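You operate a simulated robot arm through the tools that you are given. There is no shell and no other tool. Be economical: measure what you need, move in short steps, check, and stop when the job is done.

You are at the controls of a simulated robot arm. One attempt, no reset.

TASK
Fetch the purple box from the top of the island bench and set it on the cream bench. Take the green slide and leave it on the blue plate. Take the teal slide from the inside of the slide tray and put it on top of the teal wipe pack on the top of the island bench. Fetch the film card from the olive bench and set it on the top of the island bench. Put the blue box from the olive bench on the top of the island bench. Fetch the long trough and set it on the speckled bench. Open the left base drawer. Do these in any order.

Only the result counts: the job must be done as asked and must still hold three seconds after the hand-in. Knocking over, shifting, dropping, spilling or breaking anything else fails it.

THE ROBOT
A 7-joint arm with a vacuum gripper on a trunk, on a base that drives. Base frame: it is fixed to the floor where the robot stands at the start and does not move with it; the origin is under the middle of the robot, x ahead of it, y to its left, z up; the surface under the hand at the start is at about z = 0.88. Units: m, rad, N and s.
With the tool pointing down near the work surface it reaches from about 0.1 to 0.64 m from the robot's upright axis, wherever it stands. Its first joint turns from -2.007 to 2.007 rad. Places, roughly: blue box [-2.5, 0.5, 1]; blue plate (13x9x3 cm) [0.4, -2.9, 0.9]; cream bench [0.9, -2.8, 0.9]; film card [-1.25, 0.5, 1]; green slide [-1, -0.5, 1]; left base drawer [3.1, -3.4, 0.3]; long trough [-4, 0.25, 1]; purple box [0.5, 0, 1]; speckled bench [-1.8, 3, 0.9]; teal slide [-1.25, -0.5, 1]; top of the island bench [0.9, 0.2, 0.9]; wipe pack [1.25, 0.25, 1]. Payload 2.55 kg.
Tool frame: the origin (TCP) lies in the middle of the cups' lips, and z points out of the cups. The gripper has 1 cup of 0.044 m across, covering 0.044 by 0.044 m (tool x, y); the bellows give 0.02 m. With the vacuum on, a cup seals on a smooth face that it is pressed against (1 to 4 N); it does not hold porous or soft things. The pull reaches 55 N.
Orientation is that of the tool frame in the base frame, as a unit quaternion [x, y, z, w]. With the cups facing straight down, the tool's x points along the base's -x, its y along +y and its z along -z.

THE INTERFACE
- The arm moves only by the tool apply_moves. Its argument "deltas" is a list of rows, each a list of 7 numbers: the turn, a rotation vector about the tool's x, y, z in units of 120 degrees (1.0 is 120 degrees), then the shift along the tool's x, y, z in units of 250 mm (1.0 is 250 mm), then the vacuum: 1 switches it on, -1 off. In form: [[wx, wy, wz, dx, dy, dz, vacuum], ...]. A call has 1 to 8 rows; each row is the pose to reach, as a shift and turn from the pose commanded when the call began, along the tool's axes at that moment. A call with a number of a shift or a turn outside -1 to 1 is refused whole. Each row takes 0.2 s and may step no farther than 0.05 m and 0.15 rad from the row before; otherwise, or with a gripper value out of range, the whole call is refused. A pose out of reach is approached as far as the arm can. The call stops where the force on the tool passes 40 N (or 10 N more than at its start, if that is more) or the arm is blocked; 0.2 s more then pass. The pull builds up within a second once a cup has sealed. Time passes only in rows, and 0.2 s behind the last, so rows that repeat a pose give it time. The reply holds the time, the measured pose of the TCP, the force on the tool along the base axes and the pull of the vacuum, in the units named above and with some noise, with the torque about the TCP (base axes, N m) and any sound that the robot's microphone picked up, and new pictures: "show" is both (left out), scene, wrist or none.
- Cameras (640 x 400 px; columns grow to the right, rows downward): "scene" is now at [-0.0162, 0.1246, 1.8192]; the picture's right is [-0.75, -0.67, 0.00], its down [-0.56, 0.63, -0.54] and it looks along [0.36, -0.40, -0.84] (base axes); focal length 252 px, centre (320, 200). "wrist" rides on the gripper at [0.081, 0.006, -0.173] in the tool frame; the picture's right is [-0.08, 1.00, 0.00], its down [-0.89, -0.07, -0.45] and it looks along [-0.44, -0.04, 0.90] (tool axes); focal length 256 px, centre (320, 200). There is no depth. A picture from a camera that has moved, and an enlarged one, comes with that camera's place and axes in the base frame and with its lens.
- move_column(by): slides the trunk up (or, below 0, down) by that many m; the arm and the scene camera ride with it, the base frame stays. It gives what a move gives, with no picture.
- drive_base(legs): drives the robot by 1 to 6 legs, each [ahead, left, turn to the left] in m, m and rad, along the robot's own axes; the way and the turn of a leg run together, so that a leg with both is an arc; at most 1.5 m and 3.142 rad a leg. The arm and the cameras ride along, it lands a little off, and it stops where it bumps. It gives what a move gives, and a new picture of the scene camera.
- pan_tilt(pan, tilt): turns the head with the scene camera to pan (to the left, within 2.705 rad either way) and tilt (down, from -0.506 to 1.204), counted from straight ahead of the robot. It gives what a move gives, and a new picture of the scene camera.
- close_up(camera, box): a new picture of the part [left, top, right, bottom] of that camera's present view, enlarged. It takes no simulated time.
- finish_job(): hands the job in; it is judged then, once.

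Go step by step. Nothing tells you exact positions but the pictures and the camera data: compare them with the known pose of the tool, close in by small moves and look again before you grip or let go. The budget is 196 turns and 260 pictures, counting those below and the enlarged ones. Unless the task says otherwise, let go and move clear before handing in, and close with one line.

The tools are called after ">>>" as a command line: name --pt "numbers of a row" for each row, then --argument value for the rest, lists and objects as JSON in quotes. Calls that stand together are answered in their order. apply_moves: Moves the arm, as the interface text tells. Its arguments: {"type":"object","properties":{"deltas":{"type":"array"},"show":{"type":"string","enum":["both","scene","wrist","none"]}},"required":["deltas"]} The other tools are called the same way: move_column (by) slides the trunk up or down; drive_base (legs) drives the base; pan_tilt (pan, tilt) turns the head that bears the scene camera; close_up (camera, box) takes an enlarged picture of a part of a camera's view; finish_job () hands the job in.

At the start:

```text
time: 0.0
tool_pos: [0.4638, -0.0787, 1.1076]
orientation: [0.0, 1.0, 0.0, 0.0]
wrist_force: [-0.8, -0.6, -0.2]
moment: [0.0, 0.0, 0.0]
pull: 0.1
trunk travel left (down, up): [-0.925, 0.065]
robot x, y, heading: [0.0009, 0.0006, 0.001]
head pan, tilt: [-0.841, 1.0]
```

scene: 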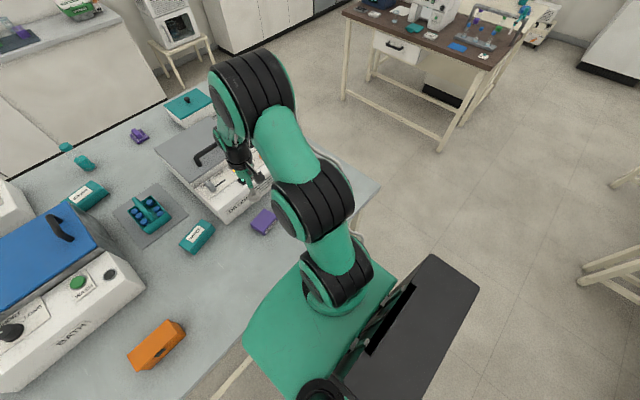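
wrist: 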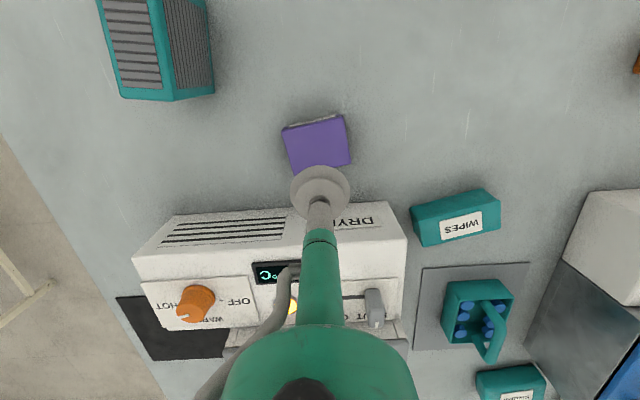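

I see a purple box under the tool, two teal packs and several appliances on the island bench. I'll look closer at these before moving.

>>> close_up --camera "scene" --box '[40, 80, 300, 260]'

>>> close_up --camera "wrist" --box '[240, 80, 640, 400]'

>>> pan_tilt --pan 0.3 --tilt 0.6

>>> pan_tilt --pan 1.6 --tilt 0.5

>>> pan_tilt --pan 2.7 --tilt 0.5

>>> pan_tilt --pan -2.5 --tilt 0.5

>>> pan_tilt --pan -1.3 --tilt 0.5

```text
2.22 times, centred on (170, 170) of scene
camera zoom: at [-0.0162, 0.1246, 1.8192], right [-0.75, -0.67, 0.0], down [-0.56, 0.63, -0.54], along [0.36, -0.4, -0.84], focal length 561 px, centre (653, 267)
```

zoom: 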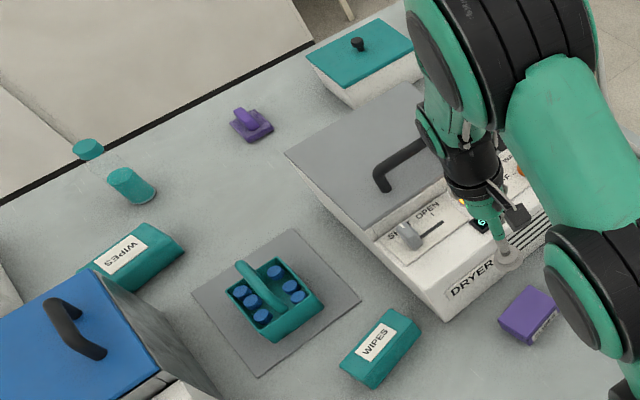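

```text
1.25 times, centred on (440, 240) of wrist
camera zoom: at [0.382, -0.0724, 1.2816], right [0.08, 1.0, 0.0], down [0.89, -0.07, 0.45], along [0.44, -0.04, -0.9], focal length 320 px, centre (170, 150)
```

zoom: 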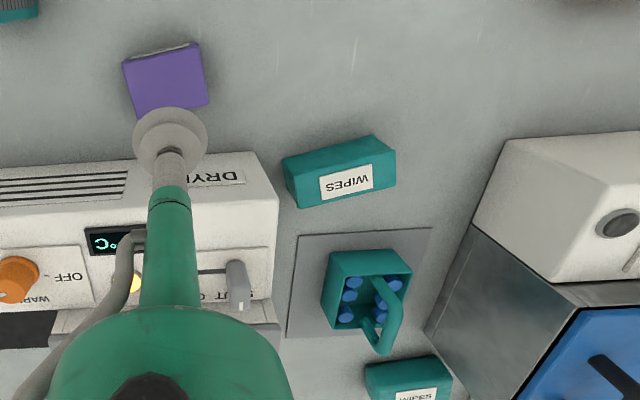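

```text
time: 1.4
tool_pos: [0.4625, -0.0782, 1.109]
orientation: [0.0, 1.0, -0.001, 0.0]
wrist_force: [0.4, 0.4, -0.1]
moment: [0.0, 0.02, -0.01]
pull: 0.0
trunk travel left (down, up): [-0.925, 0.065]
robot x, y, heading: [0.0026, 0.001, -0.002]
head pan, tilt: [0.3, 0.6]
camera scene: at [0.0219, 0.2026, 1.8513], right [0.29, -0.96, 0.0], down [-0.54, -0.17, -0.82], along [0.79, 0.24, -0.57], focal length 252 px, centre (320, 200)
```

scene: 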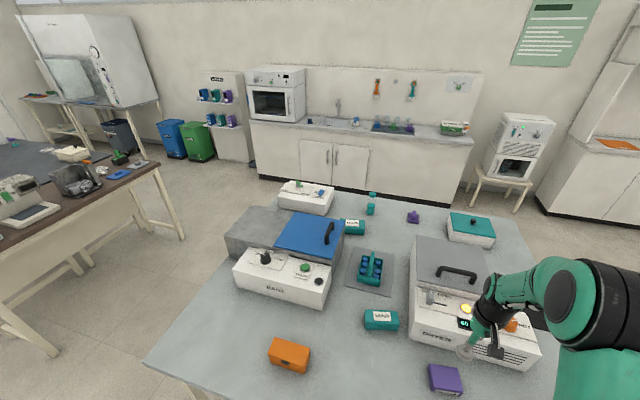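

```text
time: 2.8
tool_pos: [0.4633, -0.0779, 1.1069]
orientation: [0.0, 1.0, 0.0, 0.0]
wrist_force: [-0.5, -0.2, 0.5]
moment: [0.01, 0.02, 0.0]
pull: 0.0
trunk travel left (down, up): [-0.925, 0.065]
robot x, y, heading: [0.0013, 0.0034, 0.001]
head pan, tilt: [1.6, 0.499]
camera scene: at [-0.0652, 0.2675, 1.8604], right [1.0, 0.03, 0.0], down [0.01, -0.48, -0.88], along [-0.03, 0.88, -0.48], focal length 252 px, centre (320, 200)
```

scene: 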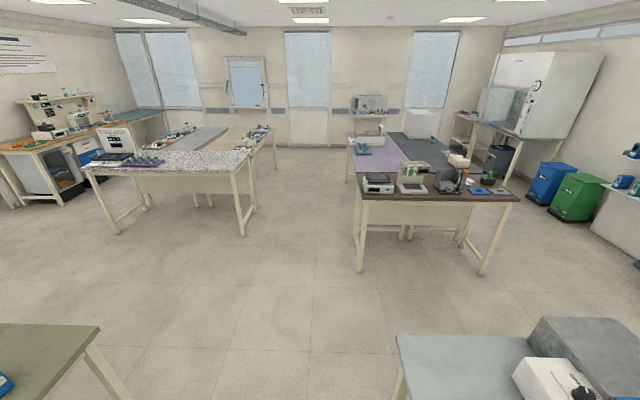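

```text
time: 4.2
tool_pos: [0.4626, -0.0779, 1.1072]
orientation: [-0.001, 1.0, 0.001, -0.001]
wrist_force: [0.4, 0.4, -0.2]
moment: [0.03, -0.01, -0.03]
pull: 0.0
trunk travel left (down, up): [-0.925, 0.065]
robot x, y, heading: [-0.0019, 0.0013, -0.004]
head pan, tilt: [2.7, 0.499]
camera scene: at [-0.1448, 0.2155, 1.8604], right [0.43, 0.9, 0.0], down [0.43, -0.2, -0.88], along [-0.79, 0.38, -0.48], focal length 252 px, centre (320, 200)
```

scene: 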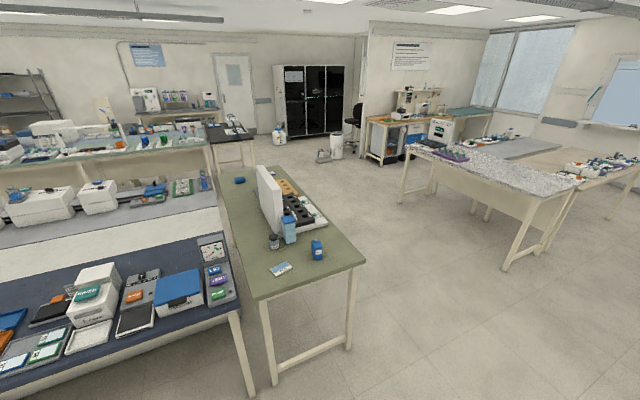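

```text
time: 8.2
tool_pos: [0.4629, -0.0784, 1.1072]
orientation: [0.0, 1.0, 0.0, 0.001]
wrist_force: [0.1, 0.0, -0.5]
moment: [0.01, 0.01, 0.03]
pull: 0.0
trunk travel left (down, up): [-0.925, 0.065]
robot x, y, heading: [-0.003, -0.0016, 0.002]
head pan, tilt: [-2.499, 0.499]
camera scene: at [-0.1354, 0.122, 1.8604], right [-0.6, 0.8, 0.0], down [0.38, 0.29, -0.88], along [-0.7, -0.53, -0.48], focal length 252 px, centre (320, 200)
```

scene: 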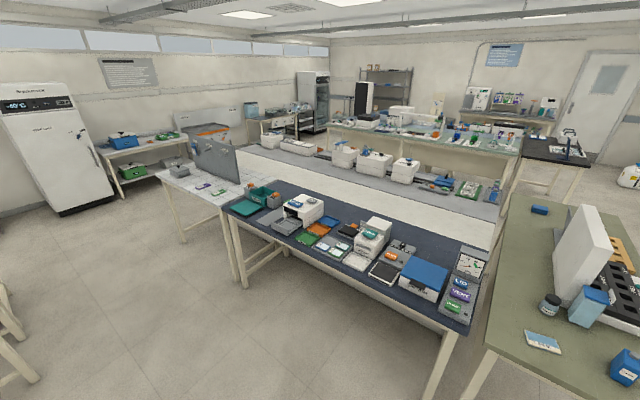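

```text
time: 9.6
tool_pos: [0.4637, -0.0786, 1.1078]
orientation: [0.001, 1.0, 0.0, 0.001]
wrist_force: [-0.9, -0.2, 0.2]
moment: [-0.03, -0.01, 0.02]
pull: 0.1
trunk travel left (down, up): [-0.925, 0.065]
robot x, y, heading: [0.0, 0.0031, 0.001]
head pan, tilt: [-1.3, 0.499]
camera scene: at [-0.0384, 0.0888, 1.8604], right [-0.96, -0.27, 0.0], down [-0.13, 0.46, -0.88], along [0.23, -0.85, -0.48], focal length 252 px, centre (320, 200)
```

scene: 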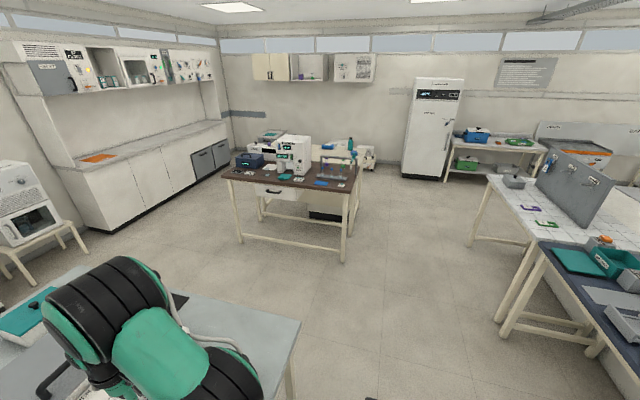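

The purple box is almost directly under the cup. The room layout matches the listed places, so I'll take the purple box first, lowering part way and then checking.

>>> apply_moves --pt "0 0 0 -0.02 -0.02 0.2 -1" --pt "0 0 0 -0.04 -0.04 0.4 -1" --pt "0 0 0 -0.04 -0.04 0.48 -1" --pt "0 0 0 -0.04 -0.04 0.48 -1" --show "wrist"

>>> pan_tilt --pan -0.2 --tilt 1.2

```text
refused: row 1 steps farther than a row can; nothing moved
```

```text
time: 11.0
tool_pos: [0.4626, -0.0779, 1.1072]
orientation: [0.0, 1.0, 0.0, -0.001]
wrist_force: [0.9, -0.7, -0.1]
moment: [-0.03, 0.0, -0.03]
pull: 0.1
trunk travel left (down, up): [-0.925, 0.065]
robot x, y, heading: [-0.0026, -0.0009, 0.001]
head pan, tilt: [-0.201, 1.201]
camera scene: at [-0.0078, 0.1653, 1.8067], right [-0.2, -0.98, 0.0], down [-0.91, 0.19, -0.36], along [0.36, -0.07, -0.93], focal length 252 px, centre (320, 200)
```

scene: 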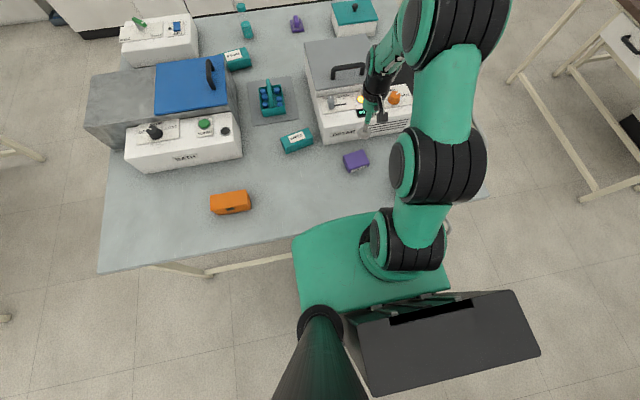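

The view from above shows the box clear of the dryer's front. I'll lower towards it with smaller steps.

>>> apply_moves --pt "0 0 0 -0.02 -0.02 0.17 -1" --pt "0 0 0 -0.04 -0.04 0.34 -1" --pt "0 0 0 -0.04 -0.04 0.48 -1" --pt "0 0 0 -0.04 -0.04 0.48 -1" --show "wrist"

>>> close_up --camera "scene" --box '[300, 80, 460, 180]'

```text
time: 12.0
tool_pos: [0.4734, -0.0885, 0.9871]
orientation: [0.0, 1.0, 0.0, 0.001]
wrist_force: [-0.4, 0.3, 0.0]
moment: [0.01, 0.02, 0.0]
pull: 0.1
trunk travel left (down, up): [-0.925, 0.065]
robot x, y, heading: [0.0013, -0.0008, 0.002]
head pan, tilt: [-0.201, 1.201]
camera wrist: at [0.3921, -0.0817, 1.1615], right [0.08, 1.0, 0.0], down [0.89, -0.07, 0.45], along [0.44, -0.04, -0.89], focal length 256 px, centre (320, 200)
```

wrist: 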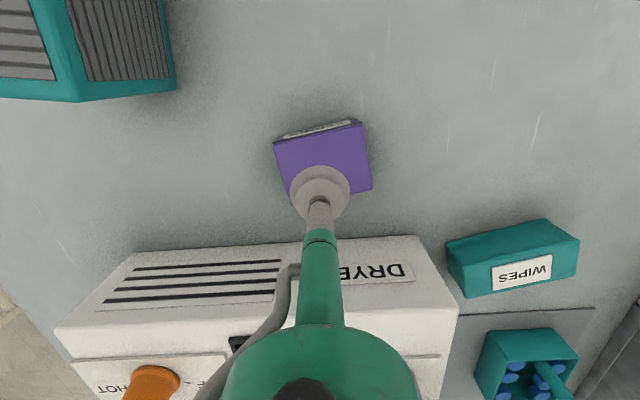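

```text
4.00 times, centred on (380, 130) of scene
camera zoom: at [-0.0084, 0.1654, 1.8067], right [-0.2, -0.98, 0.0], down [-0.91, 0.19, -0.36], along [0.36, -0.07, -0.93], focal length 1010 px, centre (80, 480)
```

zoom: 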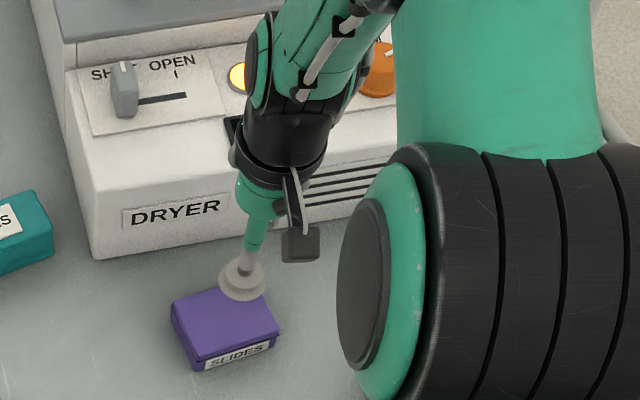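

The cup is over the centre of the box lid. I'll come down slowly with the vacuum on.

>>> apply_moves --pt "0 0 0 0 0 0.1 1" --pt "0 0 0 0 0 0.18 1" --pt "0 0 0 0 0 0.22 1" --pt "0 0 0 0 0 0.25 1" --pt "0 0 0 0 0 0.27 1" --pt "0 0 0 0 0 0.29 1" --show "none"

```text
time: 13.4
tool_pos: [0.4731, -0.0887, 0.9168]
orientation: [0.0, 1.0, 0.001, 0.001]
wrist_force: [-0.6, -0.2, 3.7]
moment: [0.06, -0.04, 0.03]
pull: 54.6
trunk travel left (down, up): [-0.925, 0.065]
robot x, y, heading: [-0.0008, 0.0007, 0.003]
head pan, tilt: [-0.201, 1.201]
```

The cup sealed on the first contact. I'll lift the box and look towards the cream bench.

>>> apply_moves --pt "0 0 0 0 0 -0.1 1" --pt "0 0 0 0 0 -0.28 1" --pt "0 0 0 0 0 -0.46 1" --pt "0 0 0 0.1 0 -0.62 1" --pt "0 0 0 0.28 0 -0.68 1" --pt "0 0 0 0.4 0 -0.75 1" --show "wrist"

>>> pan_tilt --pan -1.3 --tilt 0.3

>>> close_up --camera "scene" --box '[180, 40, 420, 190]'

```text
time: 14.8
tool_pos: [0.3725, -0.0882, 1.1047]
orientation: [0.0, 1.0, 0.0, 0.001]
wrist_force: [-1.0, -0.7, -1.1]
moment: [-0.03, 0.02, 0.02]
pull: 55.6
trunk travel left (down, up): [-0.925, 0.065]
robot x, y, heading: [-0.0001, 0.0025, -0.0]
head pan, tilt: [-0.201, 1.201]
camera wrist: at [0.2908, -0.0826, 1.2778], right [0.08, 1.0, 0.0], down [0.89, -0.07, 0.45], along [0.44, -0.04, -0.89], focal length 256 px, centre (320, 200)
```

wrist: 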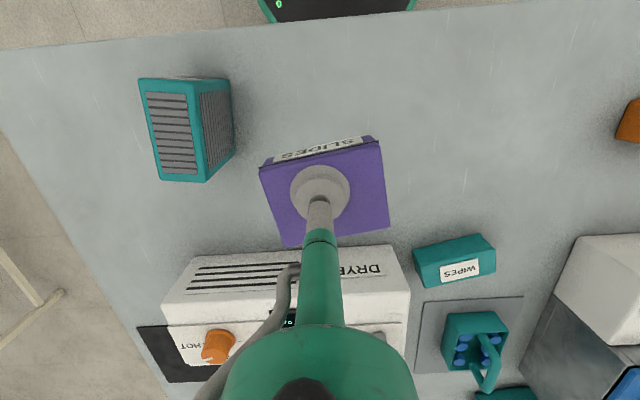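

```text
time: 16.1
tool_pos: [0.3734, -0.0897, 1.1023]
orientation: [0.0, 1.0, 0.0, 0.0]
wrist_force: [-0.6, 0.7, -2.4]
moment: [-0.01, -0.02, -0.01]
pull: 54.9
trunk travel left (down, up): [-0.925, 0.065]
robot x, y, heading: [-0.0022, -0.0004, 0.003]
head pan, tilt: [-1.3, 0.3]
camera scene: at [-0.0377, 0.0866, 1.8787], right [-0.96, -0.27, 0.0], down [-0.08, 0.29, -0.96], along [0.26, -0.92, -0.3], focal length 252 px, centre (320, 200)
```

scene: 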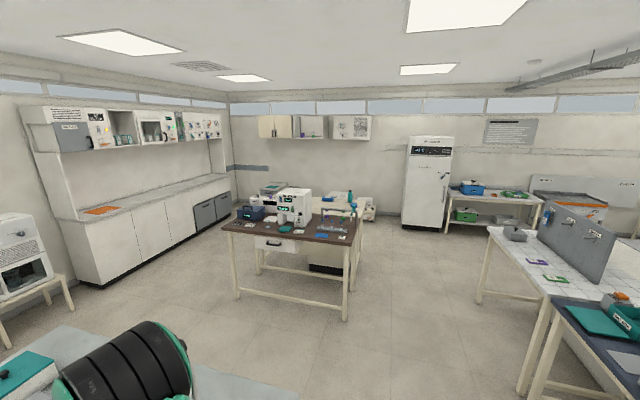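

```text
2.67 times, centred on (300, 115) of scene
camera zoom: at [-0.0377, 0.0866, 1.8787], right [-0.96, -0.27, 0.0], down [-0.08, 0.29, -0.96], along [0.26, -0.92, -0.3], focal length 673 px, centre (373, 427)
```

zoom: 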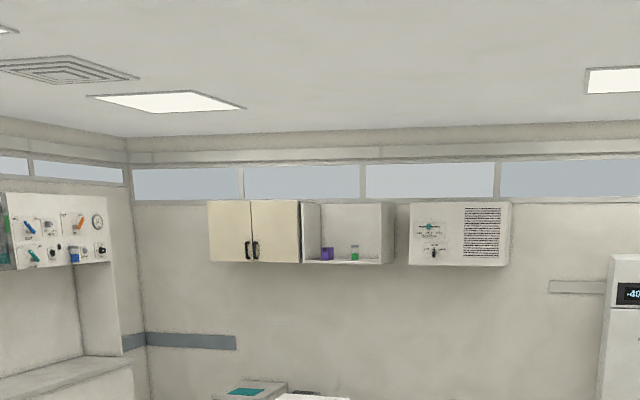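

The box is held. The cream bench sits behind the brown table, so I'll back off, turn right and drive towards it, then look.

>>> drive_base --legs '[[-0.45, 0, 0], [0, 0, -1.571], [1.4, 0, 0]]'

>>> pan_tilt --pan 0.4 --tilt 0.5

```text
time: 29.2
tool_pos: [-0.5205, -1.7739, 1.1047]
orientation: [0.702, 0.712, 0.0, 0.0]
wrist_force: [-0.2, -0.1, -2.3]
moment: [0.0, 0.01, -0.01]
pull: 54.9
trunk travel left (down, up): [-0.925, 0.065]
robot x, y, heading: [-0.4326, -1.3967, -1.557]
head pan, tilt: [-1.3, 0.3]
camera scene: at [-0.3524, -1.3618, 1.8788], right [-0.28, 0.96, 0.0], down [0.28, 0.08, -0.96], along [-0.92, -0.27, -0.3], focal length 252 px, centre (320, 200)
```

scene: 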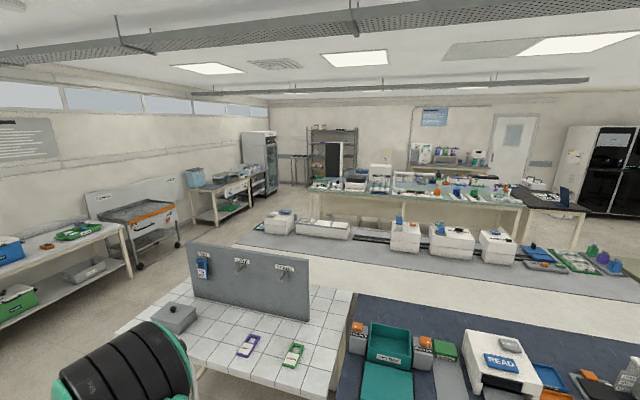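

```text
time: 30.9
tool_pos: [-0.5202, -1.7723, 1.1041]
orientation: [0.703, 0.711, -0.001, 0.0]
wrist_force: [0.2, 0.5, -1.6]
moment: [0.07, -0.02, -0.03]
pull: 55.3
trunk travel left (down, up): [-0.925, 0.065]
robot x, y, heading: [-0.4335, -1.399, -1.557]
head pan, tilt: [0.4, 0.499]
camera scene: at [-0.2263, -1.4189, 1.8604], right [-0.92, -0.4, 0.0], down [-0.19, 0.44, -0.88], along [0.35, -0.8, -0.48], focal length 252 px, centre (320, 200)
```

scene: 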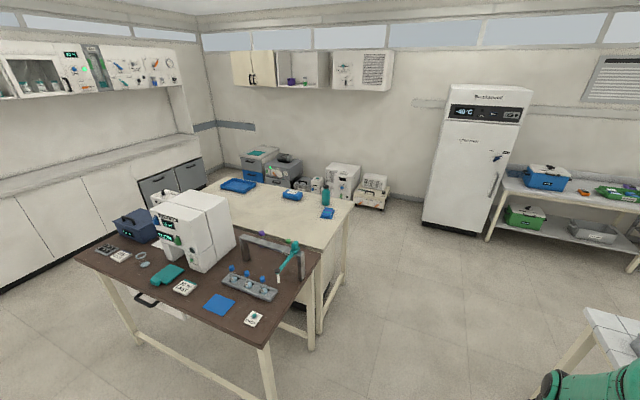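

The cream bench's right edge is near x≈0.23 and the blue plate is at about (0.34,-2.87). I'll drive around to its right end and face +x.

>>> drive_base --legs '[[1.33, 0, 0], [0, 0, 1.557], [0.35, 0, 0]]'

>>> pan_tilt --pan -0.1 --tilt 1.1

```text
time: 43.2
tool_pos: [0.3063, -2.8018, 1.1034]
orientation: [-0.002, 1.0, 0.0, 0.0]
wrist_force: [-0.2, 0.6, -1.4]
moment: [-0.01, 0.02, -0.02]
pull: 54.8
trunk travel left (down, up): [-0.925, 0.065]
robot x, y, heading: [-0.0669, -2.7129, 0.007]
head pan, tilt: [0.4, 0.499]
camera scene: at [-0.0484, -2.5031, 1.8604], right [0.39, -0.92, 0.0], down [-0.44, -0.19, -0.88], along [0.81, 0.35, -0.48], focal length 252 px, centre (320, 200)
```

scene: 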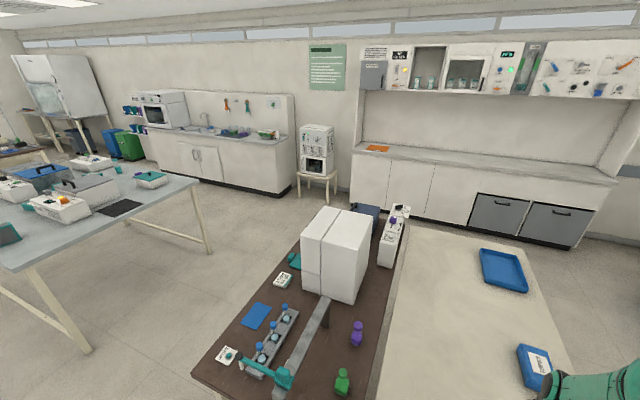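

```text
time: 44.2
tool_pos: [0.3058, -2.802, 1.1036]
orientation: [-0.002, 1.0, 0.0, -0.001]
wrist_force: [-0.6, 0.5, -0.8]
moment: [0.02, 0.02, -0.04]
pull: 54.6
trunk travel left (down, up): [-0.925, 0.065]
robot x, y, heading: [-0.0713, -2.7166, 0.003]
head pan, tilt: [-0.099, 1.1]
camera scene: at [-0.0692, -2.5448, 1.8127], right [-0.09, -1.0, 0.0], down [-0.89, 0.08, -0.45], along [0.45, -0.04, -0.89], focal length 252 px, centre (320, 200)
```

scene: 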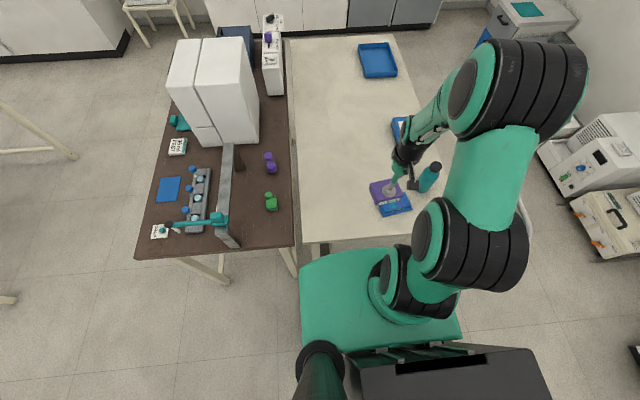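

The cream bench left of the arm is clear. I'll move the box to about (0.45,-2.62) and lower it part way.

>>> apply_moves --pt "0 0 0 -0.1 0.13 0 1" --pt "0 0 0 -0.2 0.26 0 1" --pt "0 0 0 -0.3 0.39 0 1" --pt "0 0 0 -0.4 0.52 0.04 1" --pt "0 0 0 -0.5 0.64 0.12 1" --pt "0 0 0 -0.56 0.72 0.26 1" --pt "0 0 0 -0.56 0.72 0.42 1" --pt "0 0 0 -0.56 0.72 0.56 1" --show "both"

```text
time: 46.0
tool_pos: [0.4442, -2.6203, 0.9628]
orientation: [-0.003, 1.0, 0.0, 0.0]
wrist_force: [-0.2, -0.2, -1.4]
moment: [-0.02, 0.02, 0.01]
pull: 54.7
trunk travel left (down, up): [-0.925, 0.065]
robot x, y, heading: [-0.0694, -2.7129, 0.003]
head pan, tilt: [-0.099, 1.1]
camera scene: at [-0.068, -2.5444, 1.8127], right [-0.09, -1.0, 0.0], down [-0.89, 0.08, -0.45], along [0.45, -0.04, -0.89], focal length 252 px, centre (320, 200)
camera wrist: at [0.3633, -2.6147, 1.1365], right [0.07, 1.0, 0.0], down [0.89, -0.07, 0.45], along [0.44, -0.03, -0.9], focal length 256 px, centre (320, 200)
```

scene: 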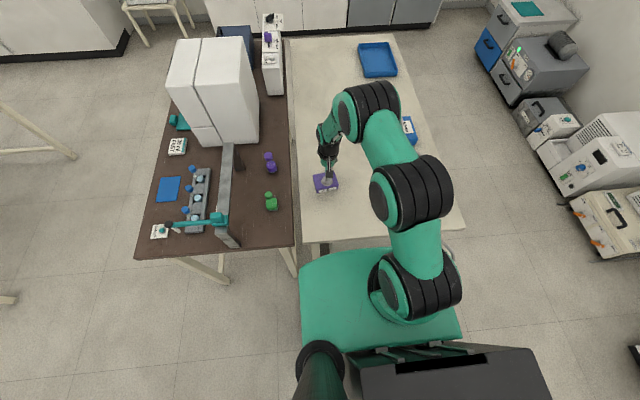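
wrist: 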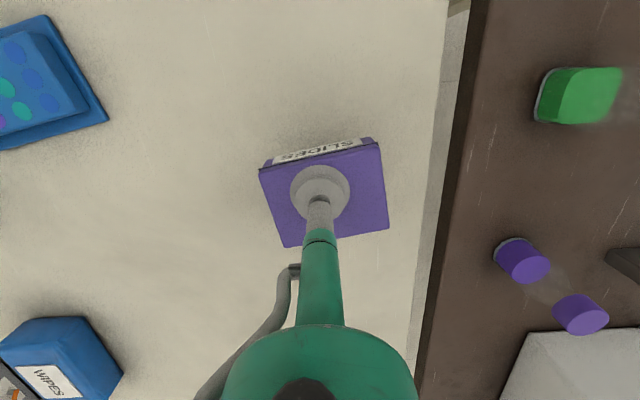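

The spot is clear of everything. I'll lower until contact, with small steps.

>>> apply_moves --pt "0 0 0 0 0 0.08 1" --pt "0 0 0 0 0 0.13 1" --pt "0 0 0 0 0 0.16 1" --pt "0 0 0 0 0 0.18 1" --show "none"

>>> close_up --camera "scene" --box '[280, 130, 440, 230]'

```text
time: 47.0
tool_pos: [0.4443, -2.6208, 0.9189]
orientation: [-0.003, 1.0, -0.001, -0.001]
wrist_force: [0.2, 0.0, -1.5]
moment: [0.02, 0.02, 0.03]
pull: 54.7
trunk travel left (down, up): [-0.925, 0.065]
robot x, y, heading: [-0.0722, -2.7141, 0.007]
head pan, tilt: [-0.099, 1.1]
```

```text
4.00 times, centred on (360, 180) of scene
camera zoom: at [-0.069, -2.5448, 1.8127], right [-0.09, -1.0, 0.0], down [-0.89, 0.08, -0.45], along [0.45, -0.04, -0.89], focal length 1010 px, centre (160, 280)
```

zoom: 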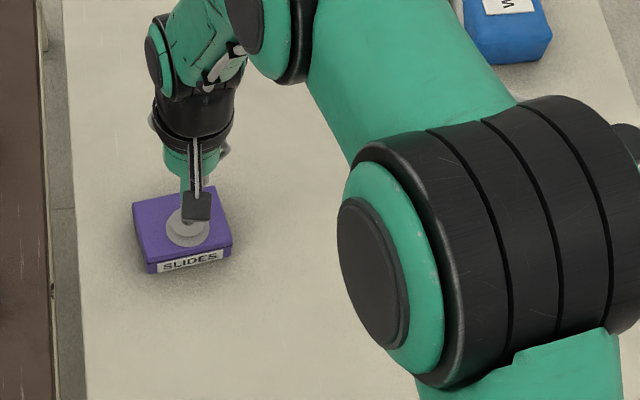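

>>> apply_moves --pt "0 0 0 0 0 0.012 1" --pt "0 0 0 0 0 0.024 1" --pt "0 0 0 0 0 0.036 1" --pt "0 0 0 0 0 0.048 1" --show "none"

```text
time: 48.1
tool_pos: [0.4477, -2.6211, 0.9125]
orientation: [-0.002, 1.0, 0.001, 0.005]
wrist_force: [-5.0, -0.4, 20.3]
moment: [-0.01, 0.27, 0.05]
pull: 55.1
trunk travel left (down, up): [-0.925, 0.065]
robot x, y, heading: [-0.0742, -2.7202, 0.002]
head pan, tilt: [-0.099, 1.1]
stopped in row 4: the force on the tool passed its limit at 40 N (the readings are from after the stop); the commanded pose is now the measured one
```

It has touched down on the bench. I'll release and rise straight up.

>>> apply_moves --pt "0 0 0 0 0 -0.01 -1" --pt "0 0 0 0 0 -0.01 -1" --pt "0 0 0 0 0 -0.01 -1" --pt "0 0 0 0 0 -0.03 -1" --pt "0 0 0 0 0 -0.12 -1" --pt "0 0 0 0 0 -0.3 -1" --pt "0 0 0 0 0 -0.48 -1" --pt "0 0 0 0 0 -0.66 -1" --show "wrist"

>>> pan_tilt --pan -0.1 --tilt 0.3

```text
time: 49.9
tool_pos: [0.4471, -2.6212, 1.0763]
orientation: [-0.002, 1.0, 0.0, 0.004]
wrist_force: [-0.5, 0.6, 0.1]
moment: [-0.01, -0.06, 0.0]
pull: 0.0
trunk travel left (down, up): [-0.925, 0.065]
robot x, y, heading: [-0.0669, -2.7165, 0.006]
head pan, tilt: [-0.099, 1.1]
camera wrist: at [0.3642, -2.6157, 1.2486], right [0.07, 1.0, 0.0], down [0.89, -0.07, 0.45], along [0.45, -0.03, -0.89], focal length 256 px, centre (320, 200)
```

wrist: 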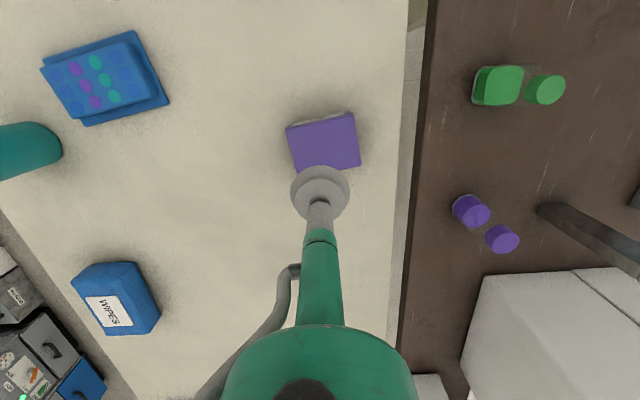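

```text
time: 51.1
tool_pos: [0.448, -2.621, 1.0728]
orientation: [-0.002, 1.0, 0.001, 0.003]
wrist_force: [0.1, 0.1, 0.3]
moment: [0.0, 0.01, -0.03]
pull: 0.0
trunk travel left (down, up): [-0.925, 0.065]
robot x, y, heading: [-0.0686, -2.715, 0.004]
head pan, tilt: [-0.099, 0.3]
camera scene: at [-0.0391, -2.5477, 1.8787], right [-0.09, -1.0, 0.0], down [-0.3, 0.03, -0.95], along [0.95, -0.09, -0.3], focal length 252 px, centre (320, 200)
```

scene: 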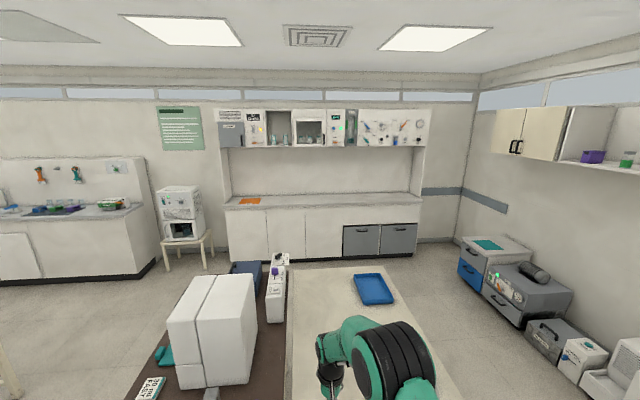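

The purple box is set on the cream bench. The left base drawer's face is near x≈3.1, y≈-3.43, z≈0.28. I'll tuck the arm and drive around the tables, keeping the same heading.

>>> apply_moves --pt "0 0 0 0.15 -0.05 -0.1 -1" --pt "0 0 0 0.3 -0.15 -0.18 -1" --pt "0 0 0 0.45 -0.25 -0.25 -1" --show "none"

>>> drive_base --legs '[[-0.45, 0, 0], [0, 1.48, 0], [1.5, 0, 0], [1.2, 0, 0], [0, -1.4, 0], [0, -0.75, 0]]'

>>> pan_tilt --pan 0 --tilt 1.0

```text
time: 51.9
tool_pos: [0.3308, -2.6857, 1.1378]
orientation: [-0.002, 1.0, 0.0, 0.004]
wrist_force: [0.0, -0.6, -0.6]
moment: [-0.02, -0.06, -0.01]
pull: 0.0
trunk travel left (down, up): [-0.925, 0.065]
robot x, y, heading: [-0.0677, -2.7151, 0.008]
head pan, tilt: [-0.099, 0.3]
```

```text
time: 84.6
tool_pos: [2.5793, -3.3329, 1.1369]
orientation: [-0.001, 1.0, 0.001, 0.004]
wrist_force: [-0.4, 0.2, -0.3]
moment: [0.02, -0.02, 0.01]
pull: 0.1
trunk travel left (down, up): [-0.925, 0.065]
robot x, y, heading: [2.177, -3.3652, 0.006]
head pan, tilt: [-0.099, 0.3]
camera scene: at [2.2065, -3.1958, 1.8788], right [-0.1, -1.0, 0.0], down [-0.29, 0.03, -0.96], along [0.95, -0.09, -0.3], focal length 252 px, centre (320, 200)
```

scene: 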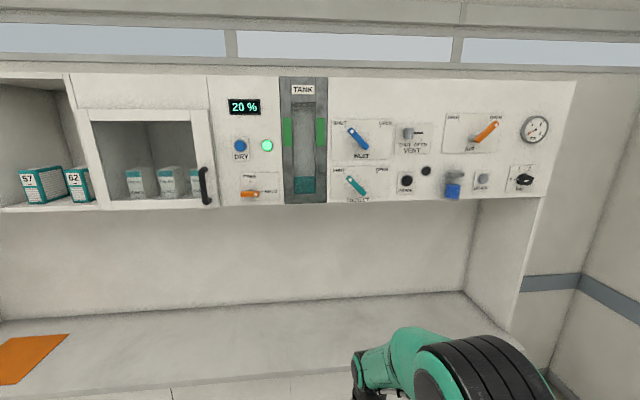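

```text
time: 85.6
tool_pos: [2.5791, -3.3329, 1.1359]
orientation: [-0.001, 1.0, 0.0, 0.004]
wrist_force: [-0.5, -1.1, 0.9]
moment: [0.02, -0.02, 0.01]
pull: 0.1
trunk travel left (down, up): [-0.925, 0.065]
robot x, y, heading: [2.1789, -3.3629, -0.0]
head pan, tilt: [0.0, 1.0]
camera scene: at [2.1833, -3.1865, 1.8194], right [0.0, -1.0, 0.0], down [-0.84, 0.0, -0.54], along [0.54, 0.0, -0.84], focal length 252 px, centre (320, 200)
```

scene: 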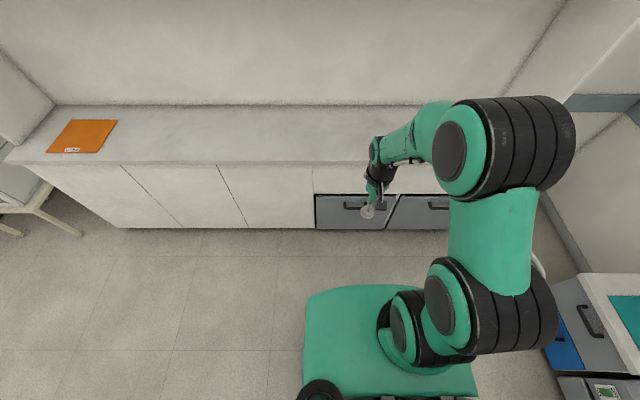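

The left drawer's front spans about y -3.17 to -3.61 with a handle near its top. I'll turn the tool to point forward while still up high.

>>> apply_moves --pt "0 -0.068 0 -0.06 0 0 -1" --pt "0 -0.136 0 -0.12 0 0 -1" --pt "0 -0.204 0 -0.18 0 0 -1" --pt "0 -0.272 0 -0.24 0 0 -1" --pt "0 -0.34 0 -0.3 0 0 -1" --pt "0 -0.408 0 -0.36 0 0 -1" --pt "0 -0.476 0 -0.42 0 0 -1" --pt "0 -0.544 0 -0.48 0 0 -1" --show "none"

>>> apply_moves --pt "0 -0.068 0 0 0 0 -1" --pt "0 -0.136 0 0 0 0 -1" --pt "0 -0.206 0 0 0 0 -1" --pt "0 -0.206 0 0 0 0 -1" --show "both"

```text
time: 87.4
tool_pos: [2.7144, -3.3195, 1.1412]
orientation: [-0.009, 0.841, -0.017, 0.541]
wrist_force: [-0.1, 0.3, -0.6]
moment: [-0.04, -0.03, -0.05]
pull: 0.0
out of reach, approached as far as the arm can: row 4, 5, 6, 7, 8
trunk travel left (down, up): [-0.925, 0.065]
robot x, y, heading: [2.1758, -3.3637, -0.001]
head pan, tilt: [0.0, 1.0]
```

```text
time: 88.4
tool_pos: [2.7353, -3.3114, 1.1506]
orientation: [-0.011, 0.806, -0.016, 0.592]
wrist_force: [0.0, 0.0, 0.1]
moment: [0.0, 0.03, -0.02]
pull: 0.1
out of reach, approached as far as the arm can: row 1, 2, 3, 4
trunk travel left (down, up): [-0.925, 0.065]
robot x, y, heading: [2.1771, -3.3642, 0.003]
head pan, tilt: [0.0, 1.0]
camera scene: at [2.1834, -3.1863, 1.8193], right [0.0, -1.0, 0.0], down [-0.84, 0.0, -0.54], along [0.54, 0.0, -0.84], focal length 252 px, centre (320, 200)
camera wrist: at [2.547, -3.3062, 1.126], right [0.03, 1.0, 0.04], down [-0.16, -0.03, 0.99], along [0.99, -0.03, 0.16], focal length 256 px, centre (320, 200)
```

scene: 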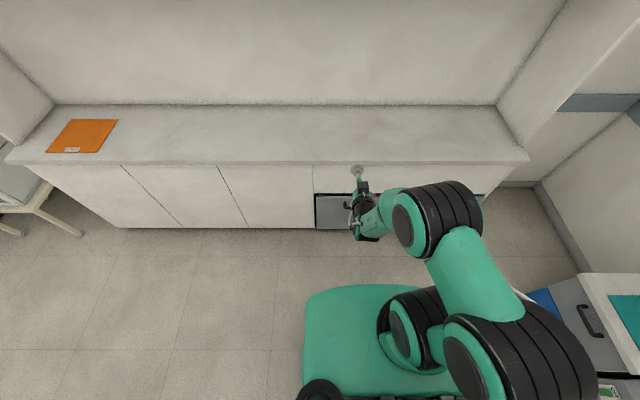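
wrist: 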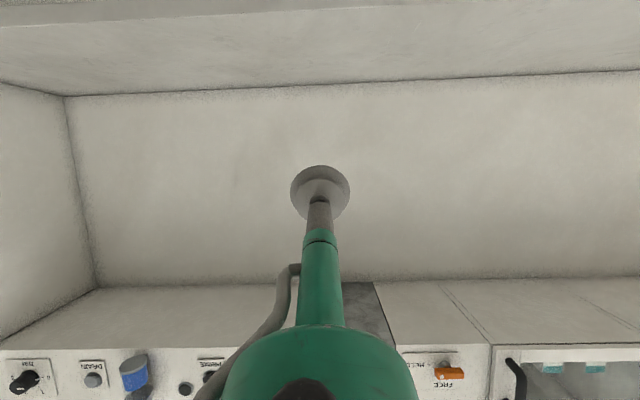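

The tool is still tilted about 17° down from level. I'll finish the turn with the tool a bit lower and closer in.

>>> apply_moves --pt "0 0 0 0.15 0 0 -1" --pt "0 0 0 0.3 0 0 -1" --pt "0 0 0 0.45 0 0 -1" --pt "0 -0.05 0 0.5 0 0.0 -1" --pt "0 -0.1 0 0.5 0 0 -1" --pt "0 -0.142 0 0.5 0 0 -1" --pt "0 -0.142 0 0.5 0 0 -1" --show "none"

```text
time: 90.2
tool_pos: [2.8589, -3.2904, 1.0393]
orientation: [-0.017, 0.759, -0.027, 0.65]
wrist_force: [0.3, -0.1, 0.2]
moment: [0.03, 0.03, 0.0]
pull: 0.1
out of reach, approached as far as the arm can: row 1, 2, 3, 4, 5, 6, 7
trunk travel left (down, up): [-0.925, 0.065]
robot x, y, heading: [2.1796, -3.3609, 0.001]
head pan, tilt: [0.0, 1.0]
stopped in row 7: the arm was blocked; the commanded pose is now the measured one
```

The commanded pose has now reset to the measured one, about 9° below level. I'll pull back a little and complete the levelling.

>>> apply_moves --pt "0 0 0 0 0 -0.15 -1" --pt "0 0 0 0 0 -0.3 -1" --pt "0 -0.03 0 0.1 0 -0.35 -1" --pt "0 -0.05 0 0.2 0 -0.35 -1" --pt "0 -0.074 0 0.2 0 -0.35 -1" --pt "0 -0.074 0 0.2 0 -0.35 -1" --show "scene"

```text
time: 91.6
tool_pos: [2.8665, -3.2827, 1.0341]
orientation: [-0.019, 0.742, -0.025, 0.67]
wrist_force: [-0.6, 0.3, 1.0]
moment: [0.0, 0.0, 0.01]
pull: 0.1
out of reach, approached as far as the arm can: row 1, 2, 3, 4, 5, 6
trunk travel left (down, up): [-0.925, 0.065]
robot x, y, heading: [2.1742, -3.3621, 0.003]
head pan, tilt: [0.0, 1.0]
camera scene: at [2.1832, -3.1865, 1.8193], right [0.0, -1.0, 0.0], down [-0.84, 0.0, -0.54], along [0.54, 0.0, -0.84], focal length 252 px, centre (320, 200)
```

scene: 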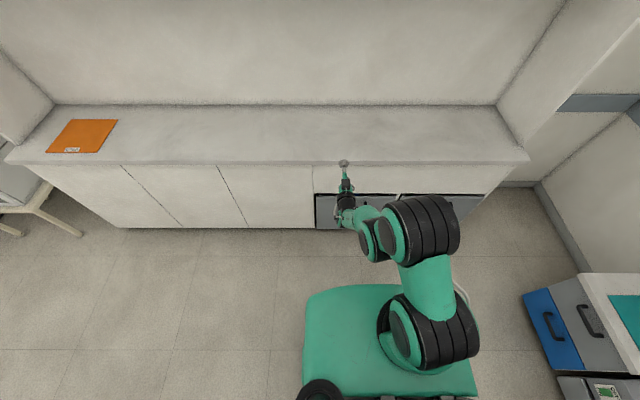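

The arm only levels when extended, so I'll use it extended and do the pulling with the base. First I'll back off a little for safety, then command an extended level pose.

>>> drive_base --legs '[[-0.25, 0, 0]]'

>>> apply_moves --pt "0 0 0 0 0 0.18 -1" --pt "0 0 0 0 0 0.36 -1" --pt "0 0 0 0.1 0 0.44 -1" --pt "0 0 0 0.2 0 0.44 -1" --pt "0 0 0 0.2 0 0.44 -1" --show "none"

```text
time: 93.5
tool_pos: [2.6166, -3.2826, 1.0349]
orientation: [-0.019, 0.741, -0.024, 0.671]
wrist_force: [-0.2, 0.6, -0.1]
moment: [0.02, 0.03, -0.01]
pull: 0.2
trunk travel left (down, up): [-0.925, 0.065]
robot x, y, heading: [1.927, -3.36, 0.0]
head pan, tilt: [0.0, 1.0]
camera scene: at [1.9322, -3.1867, 1.8193], right [0.0, -1.0, 0.0], down [-0.84, 0.0, -0.54], along [0.54, 0.0, -0.84], focal length 252 px, centre (320, 200)
```

scene: 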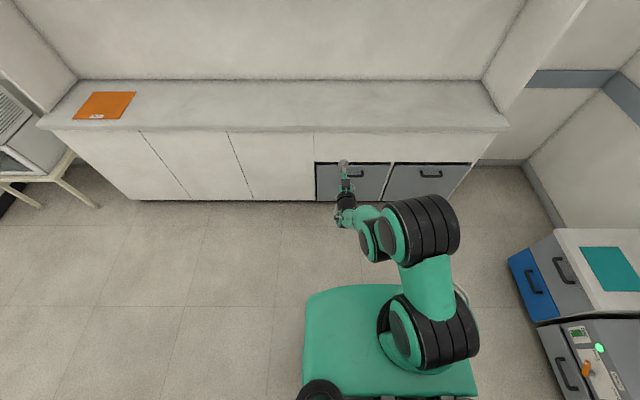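

```text
time: 94.7
tool_pos: [2.7216, -3.2848, 0.9737]
orientation: [-0.016, 0.742, -0.027, 0.67]
wrist_force: [-0.9, -0.1, -0.4]
moment: [0.01, 0.02, 0.03]
pull: 0.1
trunk travel left (down, up): [-0.925, 0.065]
robot x, y, heading: [1.9241, -3.3641, 0.001]
head pan, tilt: [0.0, 1.0]
```

The drawer face is at x≈3.03, z 0.1–0.56, with centre y≈-3.40 and its handle at z≈0.45. I'll level the remaining 6°, then lower the trunk.

>>> apply_moves --pt "0 -0.025 0 0 0 0 -1" --pt "0 -0.05 0 0 0 0 -1" --pt "0 -0.05 0 0 0 0 -1" --show "none"

>>> move_column --by -0.68

>>> pan_tilt --pan -0.1 --tilt 0.7

```text
time: 95.5
tool_pos: [2.7236, -3.2816, 0.9728]
orientation: [-0.016, 0.724, -0.029, 0.689]
wrist_force: [-0.3, 0.0, -0.3]
moment: [-0.02, -0.02, -0.01]
pull: 0.1
out of reach, approached as far as the arm can: row 1, 2, 3
trunk travel left (down, up): [-0.925, 0.065]
robot x, y, heading: [1.9232, -3.3649, 0.004]
head pan, tilt: [0.0, 1.0]
```

```text
refused: -0.68 is not a number from -0.4 to 0.4
```

```text
time: 96.2
tool_pos: [2.7237, -3.2813, 0.9733]
orientation: [-0.016, 0.724, -0.029, 0.689]
wrist_force: [0.3, -0.5, 0.4]
moment: [0.01, 0.0, 0.06]
pull: 0.0
trunk travel left (down, up): [-0.925, 0.065]
robot x, y, heading: [1.9274, -3.3644, 0.003]
head pan, tilt: [-0.099, 0.7]
camera scene: at [1.9477, -3.195, 1.8426], right [-0.1, -1.0, 0.0], down [-0.64, 0.06, -0.76], along [0.76, -0.07, -0.64], focal length 252 px, centre (320, 200)
```

scene: 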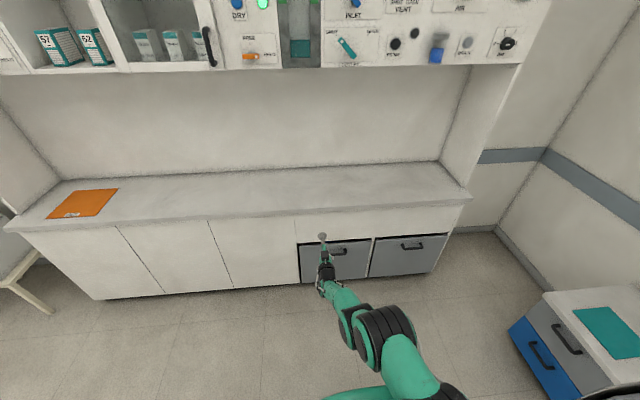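

The tool is within 3° of level, which is good enough. I'll lower the trunk in two steps and shift right to line up with the drawer.

>>> move_column --by -0.4

>>> move_column --by -0.3

>>> drive_base --legs '[[0, -0.12, 0]]'

>>> apply_moves --pt "0 0 0 0 0 0 -1" --show "wrist"

```text
time: 100.1
tool_pos: [2.7233, -3.2805, 0.5727]
orientation: [-0.016, 0.724, -0.028, 0.689]
wrist_force: [0.4, 0.3, -0.1]
moment: [0.01, 0.01, 0.0]
pull: 0.0
trunk travel left (down, up): [-0.525, 0.465]
robot x, y, heading: [1.9261, -3.3628, 0.003]
head pan, tilt: [-0.099, 0.7]
```

```text
time: 103.1
tool_pos: [2.7224, -3.2806, 0.2718]
orientation: [-0.015, 0.724, -0.028, 0.689]
wrist_force: [-0.1, 0.4, 0.3]
moment: [-0.03, -0.02, -0.01]
pull: 0.2
trunk travel left (down, up): [-0.225, 0.765]
robot x, y, heading: [1.923, -3.3636, 0.001]
head pan, tilt: [-0.099, 0.7]
```

```text
time: 104.3
tool_pos: [2.7233, -3.3995, 0.274]
orientation: [-0.017, 0.724, -0.028, 0.689]
wrist_force: [-0.6, -1.5, 0.0]
moment: [0.03, 0.01, -0.03]
pull: 0.1
trunk travel left (down, up): [-0.225, 0.765]
robot x, y, heading: [1.9306, -3.4824, -0.0]
head pan, tilt: [-0.099, 0.7]
camera scene: at [1.948, -3.3143, 1.1427], right [-0.1, -1.0, 0.0], down [-0.64, 0.06, -0.76], along [0.76, -0.07, -0.64], focal length 252 px, centre (320, 200)
```

scene: 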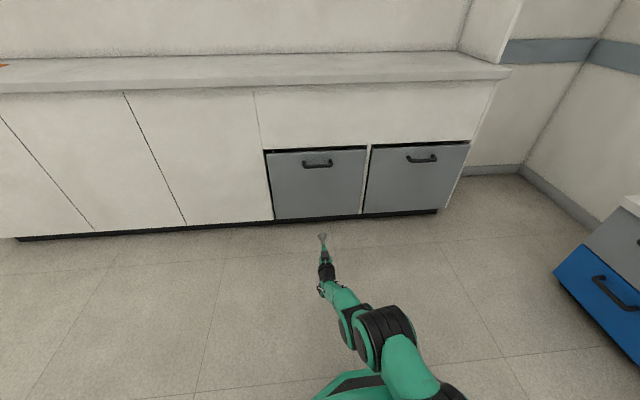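

```text
time: 104.7
tool_pos: [2.7237, -3.4004, 0.2739]
orientation: [-0.016, 0.724, -0.027, 0.689]
wrist_force: [0.4, 0.0, 1.4]
moment: [-0.02, -0.01, 0.0]
pull: 0.0
trunk travel left (down, up): [-0.225, 0.765]
robot x, y, heading: [1.9264, -3.4833, 0.003]
head pan, tilt: [-0.099, 0.7]
camera wrist: at [2.5463, -3.3958, 0.2016], right [0.02, 1.0, 0.02], down [-0.4, -0.01, 0.92], along [0.92, -0.02, 0.4], focal length 256 px, centre (320, 200)
```

wrist: 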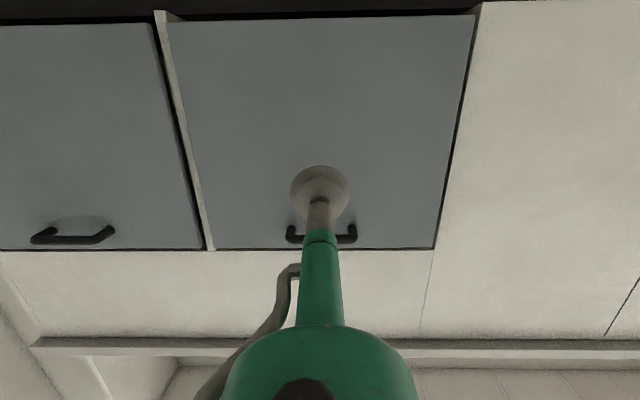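

The cup is lined up with the drawer front below the handle. I'll drive up to about 5 cm from the face.

>>> drive_base --legs '[[0.25, 0, 0]]'

>>> apply_moves --pt "0 0 0 0 0 0.04 1" --pt "0 0 0 0 0 0.08 1" --pt "0 0 0 0 0 0.12 1" --pt "0 0 0 0 0 0.14 1" --show "wrist"

```text
time: 106.5
tool_pos: [2.9705, -3.4004, 0.2725]
orientation: [-0.016, 0.724, -0.028, 0.689]
wrist_force: [0.6, 0.1, 0.4]
moment: [-0.02, -0.02, -0.01]
pull: 0.0
trunk travel left (down, up): [-0.225, 0.765]
robot x, y, heading: [2.1755, -3.4822, 0.006]
head pan, tilt: [-0.099, 0.7]
camera scene: at [2.1964, -3.3139, 1.1427], right [-0.1, -1.0, 0.0], down [-0.64, 0.06, -0.76], along [0.76, -0.07, -0.64], focal length 252 px, centre (320, 200)
```

scene: 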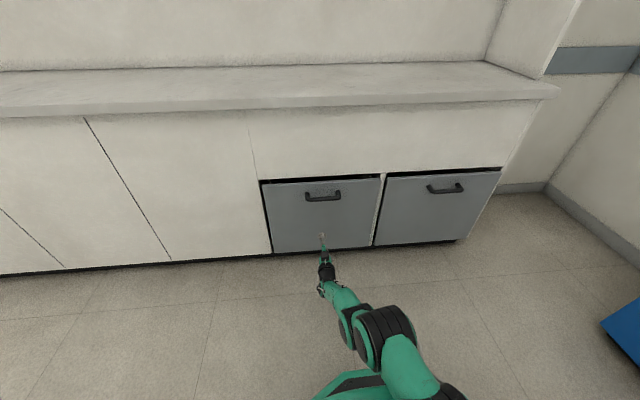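

```text
time: 107.5
tool_pos: [2.979, -3.4017, 0.2291]
orientation: [-0.025, 0.756, -0.032, 0.654]
wrist_force: [-0.6, -1.2, 0.2]
moment: [0.01, 0.02, 0.0]
pull: 0.0
trunk travel left (down, up): [-0.225, 0.765]
robot x, y, heading: [2.1726, -3.4859, 0.004]
head pan, tilt: [-0.099, 0.7]
stopped in row 4: the arm was blocked; the commanded pose is now the measured one
camera wrist: at [2.7959, -3.3986, 0.1746], right [0.01, 1.0, 0.0], down [-0.31, 0.01, 0.95], along [0.95, -0.01, 0.31], focal length 256 px, centre (320, 200)
```

wrist: 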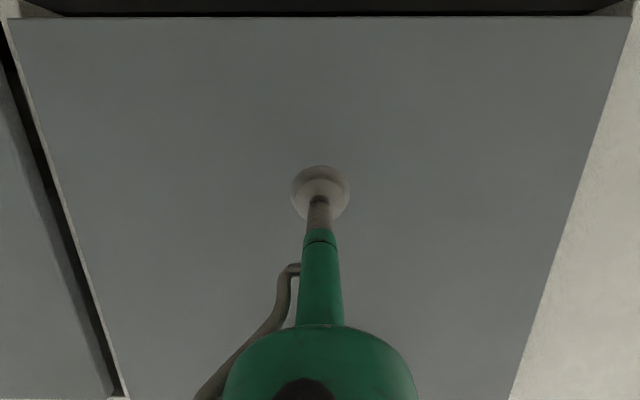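

The arm sagged and tilted about 8° at its limit. I'll try restoring the tilt a bit, then use the base to close the gap.

>>> apply_moves --pt "0 -0.02 0 -0.05 0 -0.03 1" --pt "0 -0.045 0 -0.1 0 -0.05 1" --pt "0 -0.045 0 -0.12 0 -0.05 1" --pt "0 -0.045 0 -0.12 0 -0.05 1" --show "none"

```text
time: 108.5
tool_pos: [2.971, -3.3976, 0.2596]
orientation: [-0.024, 0.724, -0.033, 0.689]
wrist_force: [0.4, 0.3, -0.3]
moment: [0.01, 0.01, 0.01]
pull: 0.0
trunk travel left (down, up): [-0.225, 0.765]
robot x, y, heading: [2.1765, -3.4846, 0.002]
head pan, tilt: [-0.099, 0.7]
```

That is back near level. Now I'll creep forward with the base, with the vacuum on.

>>> drive_base --legs '[[0.04, 0, 0]]'

>>> close_up --camera "scene" --box '[240, 150, 400, 250]'

```text
time: 109.4
tool_pos: [3.0111, -3.3981, 0.2603]
orientation: [-0.024, 0.724, -0.033, 0.689]
wrist_force: [-0.6, 0.0, 0.6]
moment: [0.02, 0.04, -0.02]
pull: 0.1
trunk travel left (down, up): [-0.225, 0.765]
robot x, y, heading: [2.2145, -3.4865, 0.001]
head pan, tilt: [-0.099, 0.7]
camera scene: at [2.2365, -3.3138, 1.1427], right [-0.1, -1.0, 0.0], down [-0.64, 0.06, -0.76], along [0.76, -0.08, -0.64], focal length 252 px, centre (320, 200)
```

scene: 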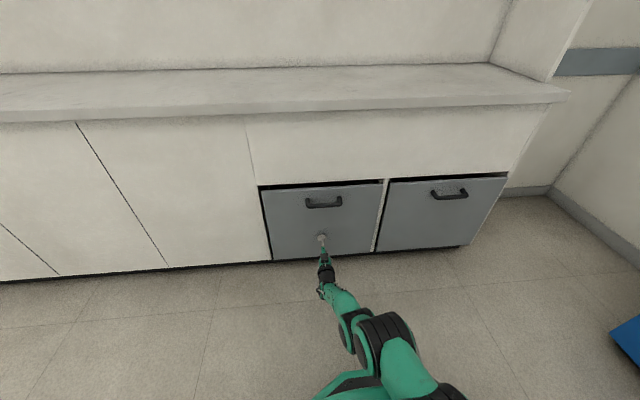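

```text
4.00 times, centred on (320, 200) of scene
camera zoom: at [2.2365, -3.3138, 1.1427], right [-0.1, -1.0, 0.0], down [-0.64, 0.06, -0.76], along [0.76, -0.08, -0.64], focal length 1010 px, centre (320, 200)
```

zoom: 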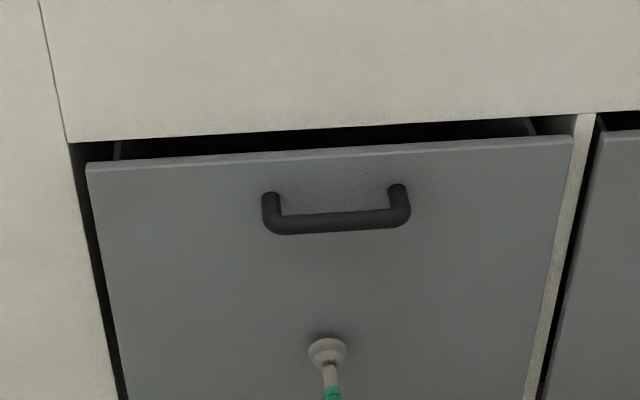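

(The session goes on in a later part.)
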